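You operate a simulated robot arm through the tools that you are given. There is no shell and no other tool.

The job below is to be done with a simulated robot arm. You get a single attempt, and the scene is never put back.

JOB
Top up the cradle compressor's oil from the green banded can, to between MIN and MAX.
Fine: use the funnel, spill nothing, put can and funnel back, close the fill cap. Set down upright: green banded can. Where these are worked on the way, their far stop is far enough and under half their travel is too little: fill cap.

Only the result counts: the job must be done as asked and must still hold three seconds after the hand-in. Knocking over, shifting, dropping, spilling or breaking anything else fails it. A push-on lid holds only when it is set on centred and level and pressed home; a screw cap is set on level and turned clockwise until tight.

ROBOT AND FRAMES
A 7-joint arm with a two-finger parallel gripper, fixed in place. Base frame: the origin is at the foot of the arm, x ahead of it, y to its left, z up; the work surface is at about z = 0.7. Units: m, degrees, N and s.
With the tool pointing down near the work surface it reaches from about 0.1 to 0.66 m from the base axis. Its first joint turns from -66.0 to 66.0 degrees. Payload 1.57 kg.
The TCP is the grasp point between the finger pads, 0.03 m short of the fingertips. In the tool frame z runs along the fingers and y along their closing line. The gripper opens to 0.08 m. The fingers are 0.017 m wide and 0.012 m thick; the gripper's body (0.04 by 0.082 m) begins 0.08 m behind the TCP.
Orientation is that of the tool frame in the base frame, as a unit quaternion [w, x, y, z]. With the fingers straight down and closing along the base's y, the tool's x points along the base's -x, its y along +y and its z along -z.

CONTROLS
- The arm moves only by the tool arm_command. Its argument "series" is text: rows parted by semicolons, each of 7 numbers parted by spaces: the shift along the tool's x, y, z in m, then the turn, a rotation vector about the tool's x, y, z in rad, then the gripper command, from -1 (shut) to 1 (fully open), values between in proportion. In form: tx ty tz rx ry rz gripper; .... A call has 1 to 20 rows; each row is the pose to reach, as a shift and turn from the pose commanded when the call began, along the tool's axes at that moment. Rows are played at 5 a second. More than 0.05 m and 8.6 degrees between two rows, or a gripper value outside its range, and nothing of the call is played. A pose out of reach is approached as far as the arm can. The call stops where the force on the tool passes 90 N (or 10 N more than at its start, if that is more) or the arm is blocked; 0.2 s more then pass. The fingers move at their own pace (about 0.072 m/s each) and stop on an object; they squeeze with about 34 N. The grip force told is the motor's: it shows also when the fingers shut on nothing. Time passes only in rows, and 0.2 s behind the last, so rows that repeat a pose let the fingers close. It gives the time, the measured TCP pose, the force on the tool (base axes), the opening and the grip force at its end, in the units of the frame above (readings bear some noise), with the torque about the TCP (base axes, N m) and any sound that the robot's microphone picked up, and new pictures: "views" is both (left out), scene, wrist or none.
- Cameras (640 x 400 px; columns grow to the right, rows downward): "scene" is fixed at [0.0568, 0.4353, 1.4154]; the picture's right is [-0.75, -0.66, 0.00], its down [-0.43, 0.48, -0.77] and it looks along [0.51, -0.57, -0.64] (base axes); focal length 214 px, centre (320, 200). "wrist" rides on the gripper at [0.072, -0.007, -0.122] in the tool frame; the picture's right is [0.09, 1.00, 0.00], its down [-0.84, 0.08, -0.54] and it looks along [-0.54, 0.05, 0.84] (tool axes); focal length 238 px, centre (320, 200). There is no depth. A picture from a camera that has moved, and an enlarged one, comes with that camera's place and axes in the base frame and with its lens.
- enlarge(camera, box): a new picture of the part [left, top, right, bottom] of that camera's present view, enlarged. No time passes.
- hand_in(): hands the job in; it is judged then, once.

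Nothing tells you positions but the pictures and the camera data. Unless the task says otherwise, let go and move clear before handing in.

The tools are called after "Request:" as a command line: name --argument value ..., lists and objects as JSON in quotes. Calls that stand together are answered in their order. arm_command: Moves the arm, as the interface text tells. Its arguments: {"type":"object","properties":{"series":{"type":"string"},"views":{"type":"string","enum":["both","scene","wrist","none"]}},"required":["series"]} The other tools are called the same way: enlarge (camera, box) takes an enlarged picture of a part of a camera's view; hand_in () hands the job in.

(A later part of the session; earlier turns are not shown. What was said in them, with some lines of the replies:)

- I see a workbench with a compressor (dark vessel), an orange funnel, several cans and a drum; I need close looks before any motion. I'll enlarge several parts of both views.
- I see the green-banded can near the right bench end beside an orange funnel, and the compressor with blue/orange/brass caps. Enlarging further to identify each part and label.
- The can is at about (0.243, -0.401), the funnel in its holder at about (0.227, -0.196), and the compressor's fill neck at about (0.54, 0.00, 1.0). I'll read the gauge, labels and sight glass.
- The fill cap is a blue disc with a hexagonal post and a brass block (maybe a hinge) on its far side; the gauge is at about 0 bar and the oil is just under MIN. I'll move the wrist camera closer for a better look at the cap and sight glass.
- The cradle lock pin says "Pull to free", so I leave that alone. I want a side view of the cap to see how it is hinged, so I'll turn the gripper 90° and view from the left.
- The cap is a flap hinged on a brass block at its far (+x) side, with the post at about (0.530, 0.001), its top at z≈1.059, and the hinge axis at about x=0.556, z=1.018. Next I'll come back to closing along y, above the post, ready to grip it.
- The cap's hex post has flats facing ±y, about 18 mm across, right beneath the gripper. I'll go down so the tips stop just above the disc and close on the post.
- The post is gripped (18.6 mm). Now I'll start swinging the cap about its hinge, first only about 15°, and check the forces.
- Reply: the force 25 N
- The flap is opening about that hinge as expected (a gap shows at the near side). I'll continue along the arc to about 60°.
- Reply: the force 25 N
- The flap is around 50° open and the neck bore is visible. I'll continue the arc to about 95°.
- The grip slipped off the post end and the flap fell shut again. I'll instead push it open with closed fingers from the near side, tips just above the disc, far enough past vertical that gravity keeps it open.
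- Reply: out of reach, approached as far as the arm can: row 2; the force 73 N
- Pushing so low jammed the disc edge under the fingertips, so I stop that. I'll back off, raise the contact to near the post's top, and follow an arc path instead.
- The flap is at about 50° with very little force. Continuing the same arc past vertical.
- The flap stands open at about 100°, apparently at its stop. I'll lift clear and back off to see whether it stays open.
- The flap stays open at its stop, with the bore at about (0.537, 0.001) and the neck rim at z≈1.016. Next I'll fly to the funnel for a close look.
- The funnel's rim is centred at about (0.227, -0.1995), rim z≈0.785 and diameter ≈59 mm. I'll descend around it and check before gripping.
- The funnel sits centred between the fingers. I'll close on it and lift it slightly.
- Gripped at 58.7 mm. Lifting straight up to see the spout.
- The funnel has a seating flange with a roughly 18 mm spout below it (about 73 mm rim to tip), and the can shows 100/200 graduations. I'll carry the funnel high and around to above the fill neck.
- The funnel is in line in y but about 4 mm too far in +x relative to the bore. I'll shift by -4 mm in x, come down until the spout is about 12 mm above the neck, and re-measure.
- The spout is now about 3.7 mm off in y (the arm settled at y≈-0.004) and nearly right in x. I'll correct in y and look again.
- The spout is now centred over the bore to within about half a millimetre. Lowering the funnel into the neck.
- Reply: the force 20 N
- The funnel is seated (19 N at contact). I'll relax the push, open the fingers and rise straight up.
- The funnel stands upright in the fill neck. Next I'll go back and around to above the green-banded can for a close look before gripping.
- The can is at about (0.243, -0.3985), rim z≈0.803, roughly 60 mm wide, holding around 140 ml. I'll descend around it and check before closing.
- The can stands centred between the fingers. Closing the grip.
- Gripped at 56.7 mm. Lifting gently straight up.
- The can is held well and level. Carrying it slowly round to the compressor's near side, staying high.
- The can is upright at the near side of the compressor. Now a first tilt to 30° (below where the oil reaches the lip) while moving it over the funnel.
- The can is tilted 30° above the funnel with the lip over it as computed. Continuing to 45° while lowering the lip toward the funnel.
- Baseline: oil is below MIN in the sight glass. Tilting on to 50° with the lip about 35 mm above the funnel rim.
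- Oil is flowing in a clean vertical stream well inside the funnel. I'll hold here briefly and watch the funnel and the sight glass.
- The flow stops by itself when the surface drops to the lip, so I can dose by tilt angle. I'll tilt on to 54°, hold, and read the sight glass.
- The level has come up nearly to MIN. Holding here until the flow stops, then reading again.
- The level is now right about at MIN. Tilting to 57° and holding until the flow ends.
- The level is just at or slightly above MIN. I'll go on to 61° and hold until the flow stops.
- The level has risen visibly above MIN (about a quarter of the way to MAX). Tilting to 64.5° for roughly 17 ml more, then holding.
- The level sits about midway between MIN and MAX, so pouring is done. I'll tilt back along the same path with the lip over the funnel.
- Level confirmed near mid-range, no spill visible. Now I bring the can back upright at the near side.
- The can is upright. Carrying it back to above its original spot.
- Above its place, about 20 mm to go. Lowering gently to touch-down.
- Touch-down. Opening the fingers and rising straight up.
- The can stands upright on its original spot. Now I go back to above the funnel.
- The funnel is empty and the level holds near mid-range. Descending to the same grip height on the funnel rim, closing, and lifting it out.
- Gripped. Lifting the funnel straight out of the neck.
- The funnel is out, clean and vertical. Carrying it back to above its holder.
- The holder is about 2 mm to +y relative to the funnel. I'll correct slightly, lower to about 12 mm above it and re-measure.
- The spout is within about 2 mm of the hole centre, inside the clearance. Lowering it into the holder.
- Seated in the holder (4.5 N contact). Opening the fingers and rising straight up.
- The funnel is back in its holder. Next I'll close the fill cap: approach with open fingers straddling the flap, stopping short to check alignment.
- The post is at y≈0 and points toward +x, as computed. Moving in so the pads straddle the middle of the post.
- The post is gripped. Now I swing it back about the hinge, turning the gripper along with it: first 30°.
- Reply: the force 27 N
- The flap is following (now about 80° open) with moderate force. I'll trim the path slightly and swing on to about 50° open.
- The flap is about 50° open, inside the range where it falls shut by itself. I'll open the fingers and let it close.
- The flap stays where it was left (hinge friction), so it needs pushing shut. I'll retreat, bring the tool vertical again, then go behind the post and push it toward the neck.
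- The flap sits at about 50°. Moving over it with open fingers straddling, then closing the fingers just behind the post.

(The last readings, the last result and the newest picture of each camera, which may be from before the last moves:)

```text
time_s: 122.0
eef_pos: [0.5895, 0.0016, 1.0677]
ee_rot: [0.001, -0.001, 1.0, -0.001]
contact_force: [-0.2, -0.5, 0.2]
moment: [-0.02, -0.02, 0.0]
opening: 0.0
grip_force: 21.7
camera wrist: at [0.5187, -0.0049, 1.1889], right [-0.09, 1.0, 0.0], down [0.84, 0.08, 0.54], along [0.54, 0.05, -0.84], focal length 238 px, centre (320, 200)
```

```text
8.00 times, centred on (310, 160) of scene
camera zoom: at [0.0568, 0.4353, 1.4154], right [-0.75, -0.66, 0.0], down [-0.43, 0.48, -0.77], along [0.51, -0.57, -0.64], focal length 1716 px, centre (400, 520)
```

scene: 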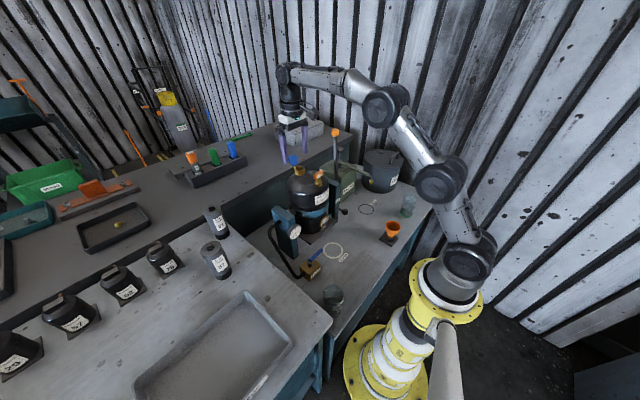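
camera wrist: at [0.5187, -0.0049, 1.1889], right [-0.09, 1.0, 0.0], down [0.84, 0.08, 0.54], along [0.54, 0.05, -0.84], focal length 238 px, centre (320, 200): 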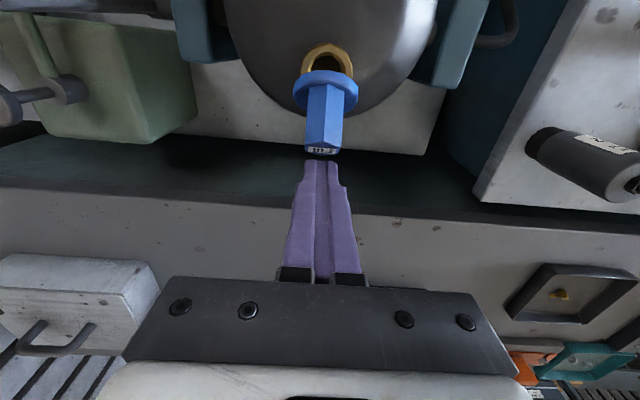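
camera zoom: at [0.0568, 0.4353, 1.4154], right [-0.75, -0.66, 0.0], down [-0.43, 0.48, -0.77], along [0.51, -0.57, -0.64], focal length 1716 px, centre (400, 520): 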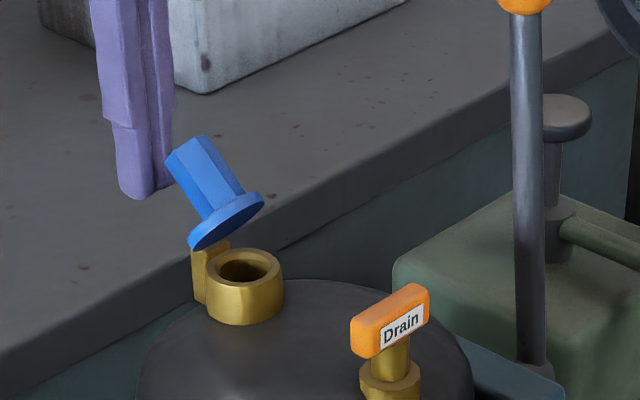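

Fingers are closed right behind the post. Pushing it toward -x to swing the flap shut.

Request:
arm_command --series "0.006 0 0 0 0 0 -1; 0.012 0 0 0 0 0 -1; 0.017 0 0 0 0 0 -1; 0.022 0 0 0 0 0 -1; 0.027 0 0 0 0 0 -1; 0.032 0 0 0 0 0 -1; 0.036 0 0 0 0 0 -1; 0.036 0 0 0 0 0 -1" --views "wrist"

Request:
enlarge --camera "scene" --box '[285, 135, 335, 185]'

```text
time_s: 123.8
eef_pos: [0.5591, -0.0002, 1.0659]
ee_rot: [0.001, -0.001, 1.0, -0.001]
contact_force: [-0.5, -0.4, 0.1]
moment: [0.03, -0.02, 0.01]
opening: 0.0
grip_force: 22.0
camera wrist: at [0.4858, -0.0063, 1.1872], right [-0.09, 1.0, 0.0], down [0.84, 0.08, 0.54], along [0.54, 0.05, -0.84], focal length 238 px, centre (320, 200)
```

wrist: 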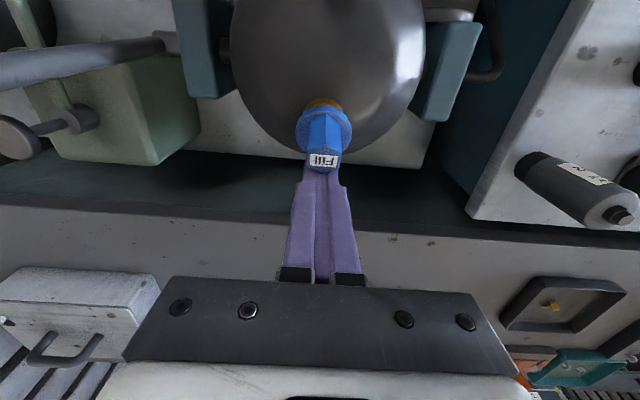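

```text
8.00 times, centred on (310, 160) of scene
camera zoom: at [0.0568, 0.4353, 1.4154], right [-0.75, -0.66, 0.0], down [-0.43, 0.48, -0.77], along [0.51, -0.57, -0.64], focal length 1716 px, centre (400, 520)
```

zoom: 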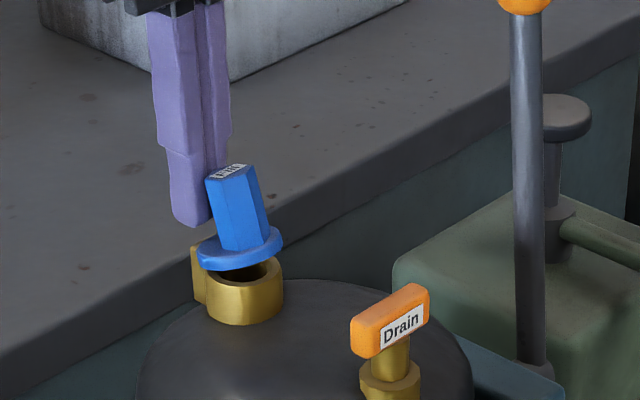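

The flap is nearly shut (about 18°). Continuing the push in small steps.

Request:
arm_command --series "0.002 0 0 0 0 0 -1; 0.004 0 0 0 0 0 -1; 0.006 0 0 0 0 0 -1; 0.008 0 0 0 0 0 -1; 0.0095 0 0 0 0 0 -1; 0.011 0 0 0 0 0 -1; 0.011 0 0 0 0 0 -1" --views "wrist"

Request:
enlarge --camera "scene" --box '[290, 145, 330, 185]'

```text
time_s: 125.4
eef_pos: [0.5477, 0.0014, 1.0641]
ee_rot: [0.001, -0.001, 1.0, -0.001]
contact_force: [1.8, 0.1, 0.4]
moment: [0.0, -0.03, 0.0]
opening: 0.0
grip_force: 21.1
camera wrist: at [0.4746, -0.0047, 1.1871], right [-0.09, 1.0, 0.0], down [0.84, 0.08, 0.54], along [0.54, 0.05, -0.84], focal length 238 px, centre (320, 200)
```

wrist: 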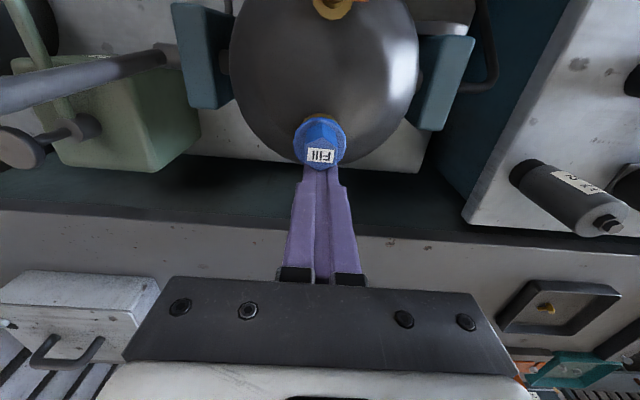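

```text
10.00 times, centred on (310, 165) of scene
camera zoom: at [0.0568, 0.4353, 1.4154], right [-0.75, -0.66, 0.0], down [-0.43, 0.48, -0.77], along [0.51, -0.57, -0.64], focal length 2145 px, centre (420, 550)
```

zoom: 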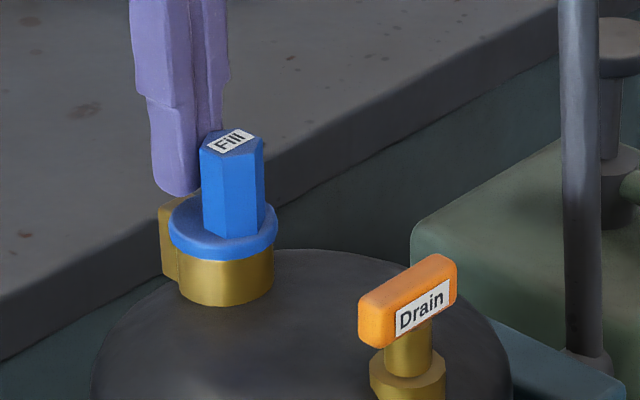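

The flap looks shut. I'll back off slightly in +x and rise, then inspect it closely.

Request:
arm_command --series "-0.004 0 0 0 0 0 -1; -0.004 0 -0.02 0 0 0 -1; 0 0 -0.05 0 0 0 -1; 0.02 0 -0.07 0 0 0 -1; 0.05 0 -0.08 0 0 0 -1; 0.05 0 -0.08 0 0 0 -1" --views "wrist"

Request:
enlarge --camera "scene" --box '[290, 145, 330, 185]'

Request:
enlarge --camera "scene" --box '[295, 155, 325, 185]'

Request:
enlarge --camera "wrist" --box '[290, 110, 350, 180]'

```text
time_s: 126.8
eef_pos: [0.4988, 0.0023, 1.1468]
ee_rot: [0.0, 0.0, 1.0, -0.002]
contact_force: [0.1, -1.0, -0.6]
moment: [-0.03, -0.01, 0.01]
opening: 0.0003
grip_force: 21.4
camera wrist: at [0.4251, -0.0049, 1.2688], right [-0.09, 1.0, 0.0], down [0.84, 0.08, 0.54], along [0.54, 0.05, -0.84], focal length 238 px, centre (320, 200)
```

wrist: 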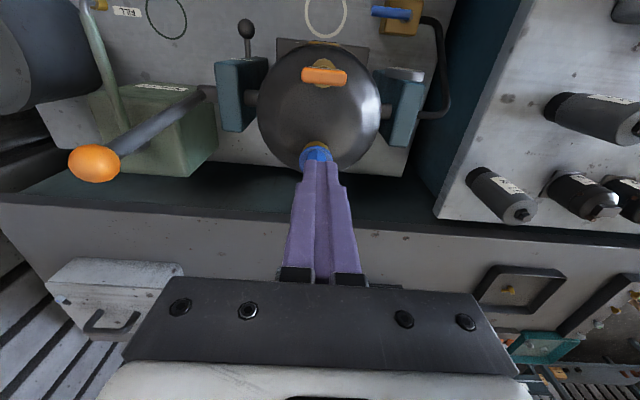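

```text
10.00 times, centred on (310, 165) of scene
camera zoom: at [0.0568, 0.4353, 1.4154], right [-0.75, -0.66, 0.0], down [-0.43, 0.48, -0.77], along [0.51, -0.57, -0.64], focal length 2145 px, centre (420, 550)
```

zoom: 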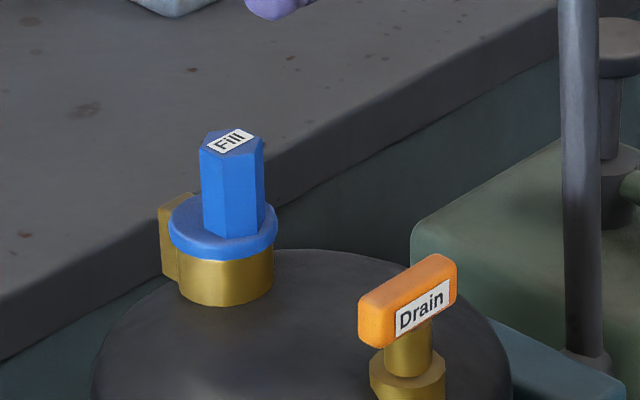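

```text
13.33 times, centred on (310, 170) of scene
camera zoom: at [0.0568, 0.4353, 1.4154], right [-0.75, -0.66, 0.0], down [-0.43, 0.48, -0.77], along [0.51, -0.57, -0.64], focal length 2860 px, centre (453, 600)
```

zoom: 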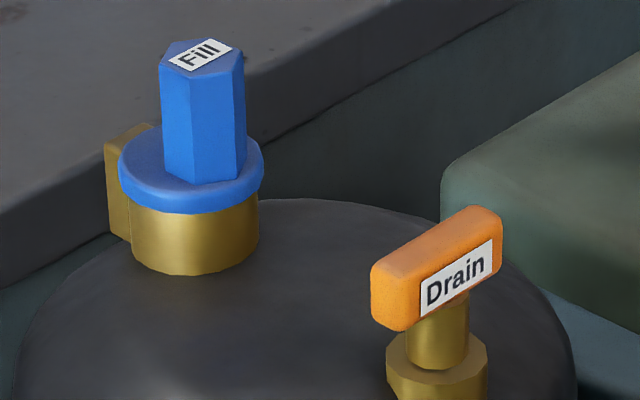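

```text
5.71 times, centred on (320, 145) of wrist
camera zoom: at [0.4251, -0.0049, 1.2688], right [-0.09, 1.0, 0.0], down [0.84, 0.08, 0.54], along [0.54, 0.05, -0.84], focal length 1362 px, centre (320, 514)
```

zoom: 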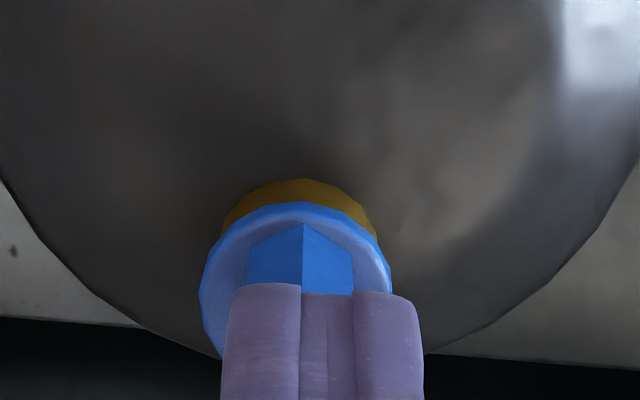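

The cap is shut. The compressor seems to have moved by a hair compared with the first pictures, so I'll compare identical views carefully.

Request:
enlarge --camera "scene" --box '[285, 135, 335, 185]'

Request:
enlarge --camera "scene" --box '[290, 155, 330, 185]'

Request:
enlarge --camera "scene" --box '[318, 210, 340, 232]'

Request:
enlarge --camera "scene" --box '[280, 150, 350, 250]'

```text
8.00 times, centred on (310, 160) of scene
camera zoom: at [0.0568, 0.4353, 1.4154], right [-0.75, -0.66, 0.0], down [-0.43, 0.48, -0.77], along [0.51, -0.57, -0.64], focal length 1716 px, centre (400, 520)
```

zoom: 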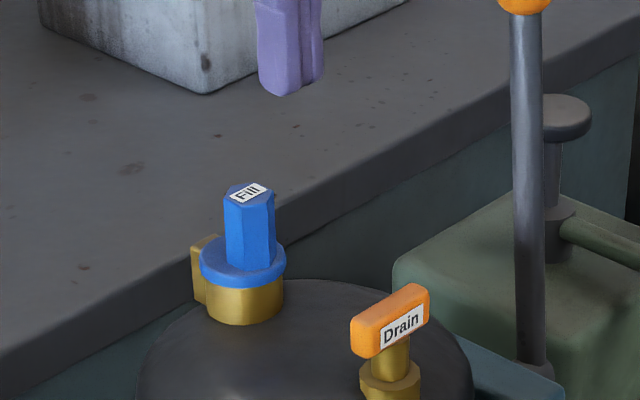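

```text
13.33 times, centred on (310, 170) of scene
camera zoom: at [0.0568, 0.4353, 1.4154], right [-0.75, -0.66, 0.0], down [-0.43, 0.48, -0.77], along [0.51, -0.57, -0.64], focal length 2860 px, centre (453, 600)
```

zoom: 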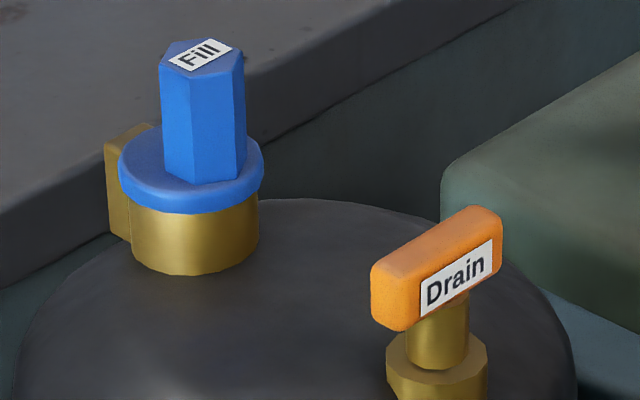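

```text
16.00 times, centred on (329, 221) of scene
camera zoom: at [0.0568, 0.4353, 1.4154], right [-0.75, -0.66, 0.0], down [-0.43, 0.48, -0.77], along [0.51, -0.57, -0.64], focal length 3432 px, centre (176, -136)
```

zoom: 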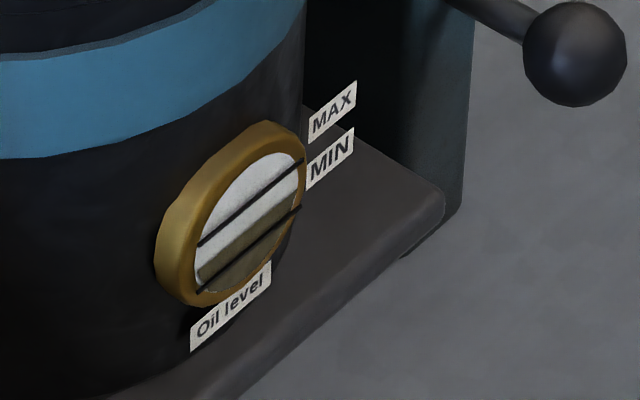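

```text
4.00 times, centred on (315, 200) of scene
camera zoom: at [0.0568, 0.4353, 1.4154], right [-0.75, -0.66, 0.0], down [-0.43, 0.48, -0.77], along [0.51, -0.57, -0.64], focal length 858 px, centre (340, 200)
```

zoom: 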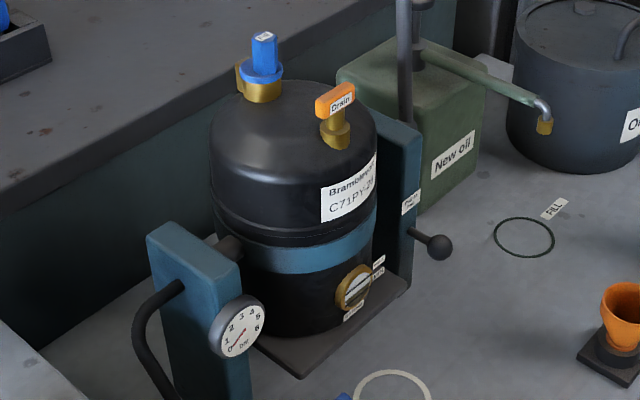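

The cap is closed, but the compressor body has rocked by about half a degree in its cradle (a play), from the cap work. A light press straight down on the cap's post will both seat the cap firmly and rock it back, so I'll position closed fingertips just over the post.

Request:
arm_command --series "-0.02 -0.0015 0.01 0 0 0 -1; -0.033 -0.0015 0.025 0 0 0 -1; -0.033 -0.0015 0.036 0 0 0 -1; -0.033 -0.0015 0.046 0 0 0 -1; -0.033 -0.0015 0.052 0 0 0 -1; -0.033 -0.0015 0.052 0 0 0 -1" --views "none"

Request:
enlarge --camera "scene" --box '[290, 145, 330, 185]'

```text
time_s: 128.2
eef_pos: [0.53, 0.0001, 1.0921]
ee_rot: [0.0, -0.001, 1.0, -0.001]
contact_force: [0.4, -0.6, -0.2]
moment: [-0.01, -0.01, -0.01]
opening: 0.0
grip_force: 21.1
```

```text
10.00 times, centred on (310, 165) of scene
camera zoom: at [0.0568, 0.4353, 1.4154], right [-0.75, -0.66, 0.0], down [-0.43, 0.48, -0.77], along [0.51, -0.57, -0.64], focal length 2145 px, centre (420, 550)
```

zoom: 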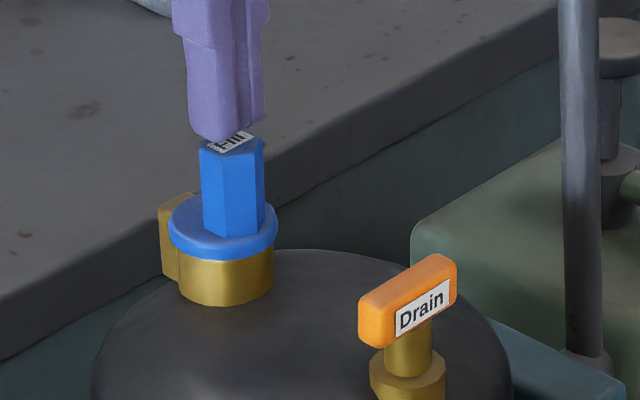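

The tips are centred over the post. Pressing down gently in 1 mm steps.

Request:
arm_command --series "0 0 0.001 0 0 0 -1; 0 0 0.002 0 0 0 -1; 0 0 0.003 0 0 0 -1; 0 0 0.004 0 0 0 -1; 0 0 0.005 0 0 0 -1; 0 0 0.006 0 0 0 -1; 0 0 0.006 0 0 0 -1" --views "none"

Request:
enlarge --camera "scene" --box '[290, 145, 330, 185]'

```text
time_s: 129.8
eef_pos: [0.53, -0.0009, 1.0887]
ee_rot: [0.002, 0.001, 1.0, -0.001]
contact_force: [-3.2, -1.5, 7.6]
moment: [-0.01, 0.07, 0.01]
opening: 0.0002
grip_force: 21.2
```

```text
10.00 times, centred on (310, 165) of scene
camera zoom: at [0.0566, 0.4352, 1.4154], right [-0.75, -0.66, 0.0], down [-0.43, 0.48, -0.77], along [0.51, -0.57, -0.64], focal length 2145 px, centre (420, 550)
```

zoom: 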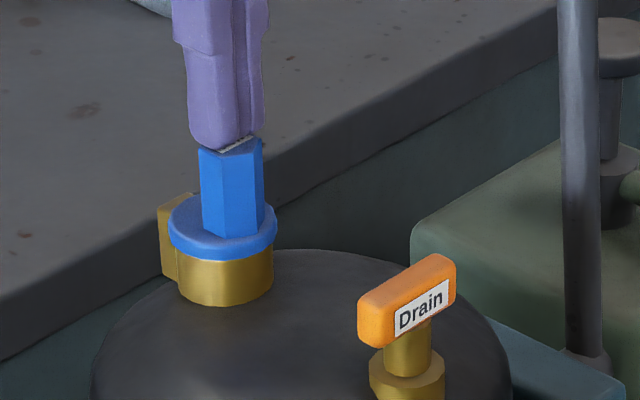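

Request:
arm_command --series "0 0 0.001 0 0 0 -1; 0 0 0.002 0 0 0 -1; 0 0 0.003 0 0 0 -1; 0 0 0.004 0 0 0 -1; 0 0 0.004 0 0 0 -1" --views "none"

Request:
enlarge --camera "scene" --box '[290, 145, 330, 185]'

```text
time_s: 131.0
eef_pos: [0.5301, -0.0014, 1.0888]
ee_rot: [0.005, 0.0, 1.0, -0.001]
contact_force: [-6.1, -8.3, 29.9]
moment: [-0.22, 0.02, -0.03]
opening: 0.0001
grip_force: 21.4
```

```text
10.00 times, centred on (310, 165) of scene
camera zoom: at [0.0561, 0.435, 1.4155], right [-0.75, -0.66, 0.0], down [-0.43, 0.48, -0.77], along [0.51, -0.57, -0.64], focal length 2145 px, centre (420, 550)
```

zoom: 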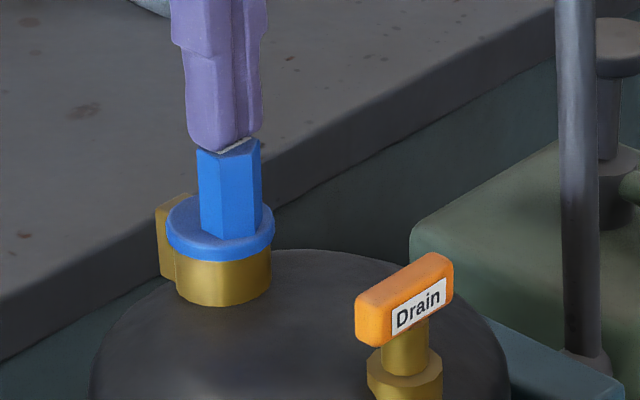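

Pressed with about 30 N; the body has rocked back. Releasing upward and comparing again.

Request:
arm_command --series "0 0 -0.003 0 0 0 -1; 0 0 -0.007 0 0 0 -1; 0 0 -0.02 0 0 0 -1; 0 0 -0.04 0 0 0 -1; 0.02 0 -0.06 0 0 0 -1; 0.05 0 -0.08 0 0 0 -1; 0.05 0 -0.08 0 0 0 -1" --views "none"

Request:
enlarge --camera "scene" --box '[290, 145, 330, 185]'

Request:
enlarge --camera "scene" --box '[290, 155, 330, 185]'

Request:
enlarge --camera "scene" --box '[318, 210, 340, 232]'

```text
time_s: 132.6
eef_pos: [0.478, 0.0022, 1.1646]
ee_rot: [0.001, -0.002, 1.0, -0.002]
contact_force: [0.1, 0.4, -0.5]
moment: [-0.04, 0.02, 0.01]
opening: 0.0002
grip_force: 21.4
```

```text
10.00 times, centred on (310, 165) of scene
camera zoom: at [0.0568, 0.4353, 1.4154], right [-0.75, -0.66, 0.0], down [-0.43, 0.48, -0.77], along [0.51, -0.57, -0.64], focal length 2145 px, centre (420, 550)
```

zoom: 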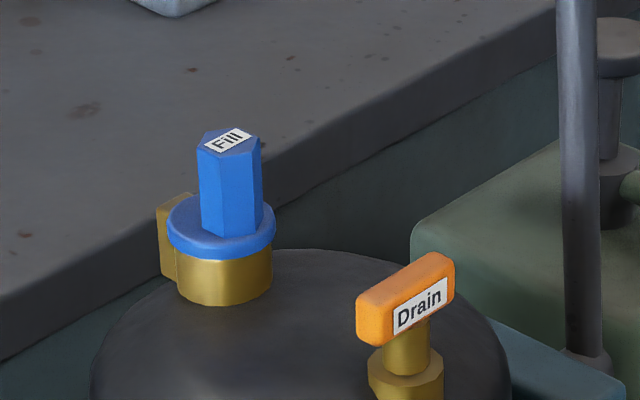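

```text
13.33 times, centred on (310, 170) of scene
camera zoom: at [0.0568, 0.4353, 1.4154], right [-0.75, -0.66, 0.0], down [-0.43, 0.48, -0.77], along [0.51, -0.57, -0.64], focal length 2860 px, centre (453, 600)
```

zoom: 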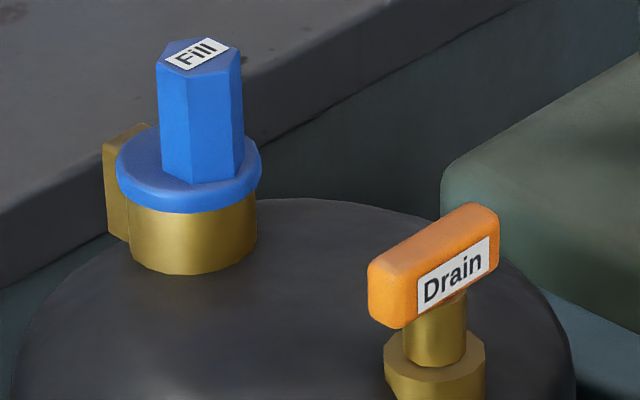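

```text
16.00 times, centred on (329, 221) of scene
camera zoom: at [0.0568, 0.4353, 1.4154], right [-0.75, -0.66, 0.0], down [-0.43, 0.48, -0.77], along [0.51, -0.57, -0.64], focal length 3432 px, centre (176, -136)
```

zoom: 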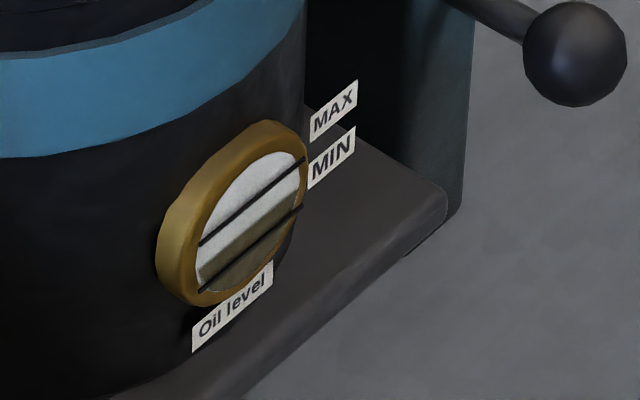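

The cap is closed, the body is back within a hair of its original attitude, and the level is about midway between MIN and MAX. I'll move the arm clear and do a last check of the whole scene.

Request:
arm_command --series "0.03 -0.01 -0.02 0 0 0 -1; 0.065 -0.03 -0.04 0 0 0 -1; 0.1 -0.05 -0.06 0 0 0 -1; 0.135 -0.07 -0.08 0 0 0 0; 0.165 -0.09 -0.1 0 0 0 1; 0.18 -0.1 -0.115 0 0 0 1; 0.18 -0.1 -0.115 0 0 0 1" --views "both"

Request:
enlarge --camera "scene" --box '[240, 120, 440, 310]'

Request:
enlarge --camera "scene" --box '[370, 170, 440, 250]'

Request:
enlarge --camera "wrist" --box '[290, 80, 450, 250]'

```text
time_s: 134.2
eef_pos: [0.2983, -0.1007, 1.2783]
ee_rot: [0.0, -0.001, 1.0, -0.001]
contact_force: [0.0, -0.7, 0.0]
moment: [0.02, 0.02, -0.03]
opening: 0.0798
grip_force: 0.0
camera wrist: at [0.2257, -0.1071, 1.3997], right [-0.09, 1.0, 0.0], down [0.84, 0.08, 0.54], along [0.54, 0.05, -0.84], focal length 238 px, centre (320, 200)
```

scene: 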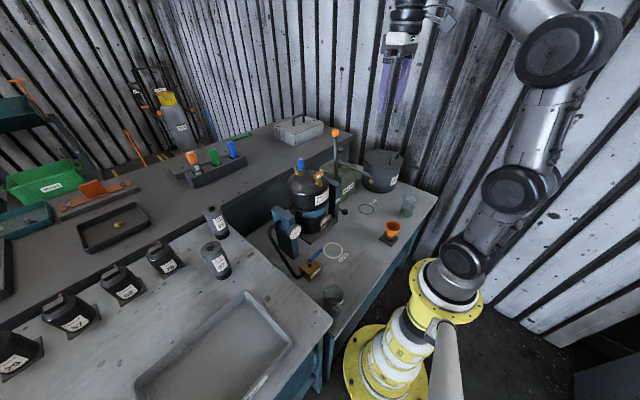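
wrist: 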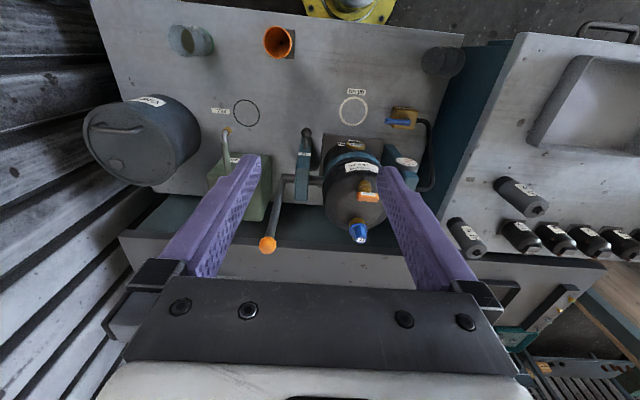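

```text
2.11 times, centred on (340, 215) of scene
camera zoom: at [0.0568, 0.4353, 1.4154], right [-0.75, -0.66, 0.0], down [-0.43, 0.48, -0.77], along [0.51, -0.57, -0.64], focal length 452 px, centre (278, 168)
```

zoom: 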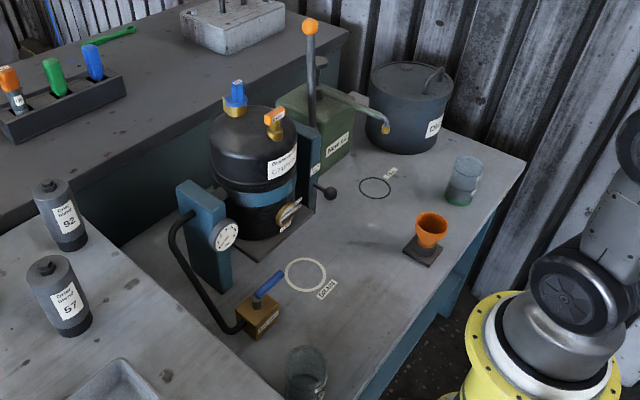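

```text
5.00 times, centred on (405, 210) of scene
camera zoom: at [0.0568, 0.4353, 1.4154], right [-0.75, -0.66, 0.0], down [-0.43, 0.48, -0.77], along [0.51, -0.57, -0.64], focal length 1072 px, centre (-105, 150)
```

zoom: 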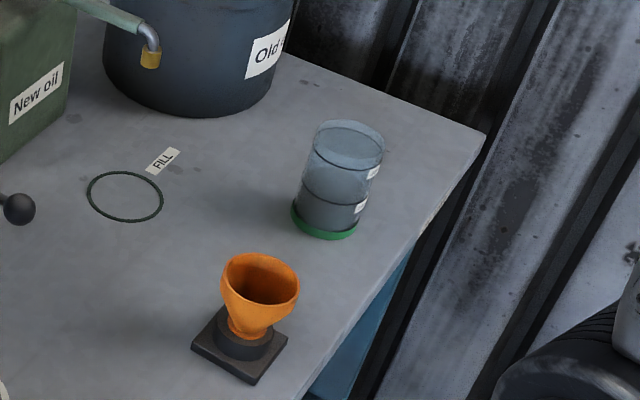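

```text
2.35 times, centred on (370, 165) of wrist
camera zoom: at [0.2257, -0.1071, 1.3997], right [-0.09, 1.0, 0.0], down [0.84, 0.08, 0.54], along [0.54, 0.05, -0.84], focal length 561 px, centre (202, 282)
```

zoom: 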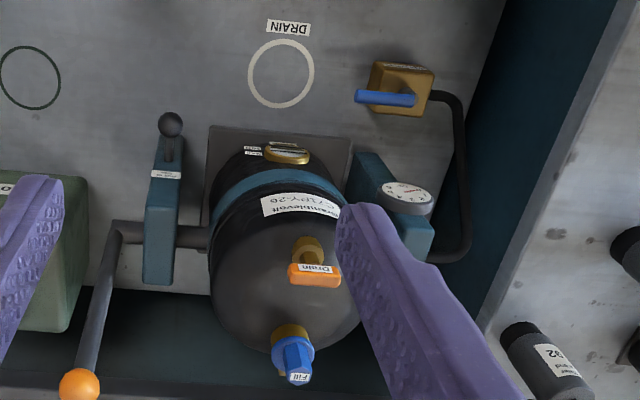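

The fill cap is closed and the oil sits about midway between MIN and MAX. The can stands upright on its spot, the funnel is back in its holder, nothing is spilled, and the arm is clear. Handing in.

Request:
hand_in

```text
The job is handed in.
```

The compressor's oil is topped up from the green banded can. In the sight glass it now sits about midway between MIN and MAX.

- **Pour:** all the oil went through the funnel, and I saw no spill in the pictures.
- **Can:** it stands upright on its original spot, within a couple of millimetres.
- **Funnel:** it is back in its holder.
- **Fill cap:** it is shut. It slipped shut once while I was opening it, and one push from low down jammed at about 65 N before I changed the approach. I pressed it home with about 30 N at the end.
- **Compressor body:** closing the cap rocked it about half a degree in its cradle. The final press brought it back to about 0.2° from where it started.

The arm was moved clear with the gripper open before I handed in. The hand-in was accepted, but no result has come back.
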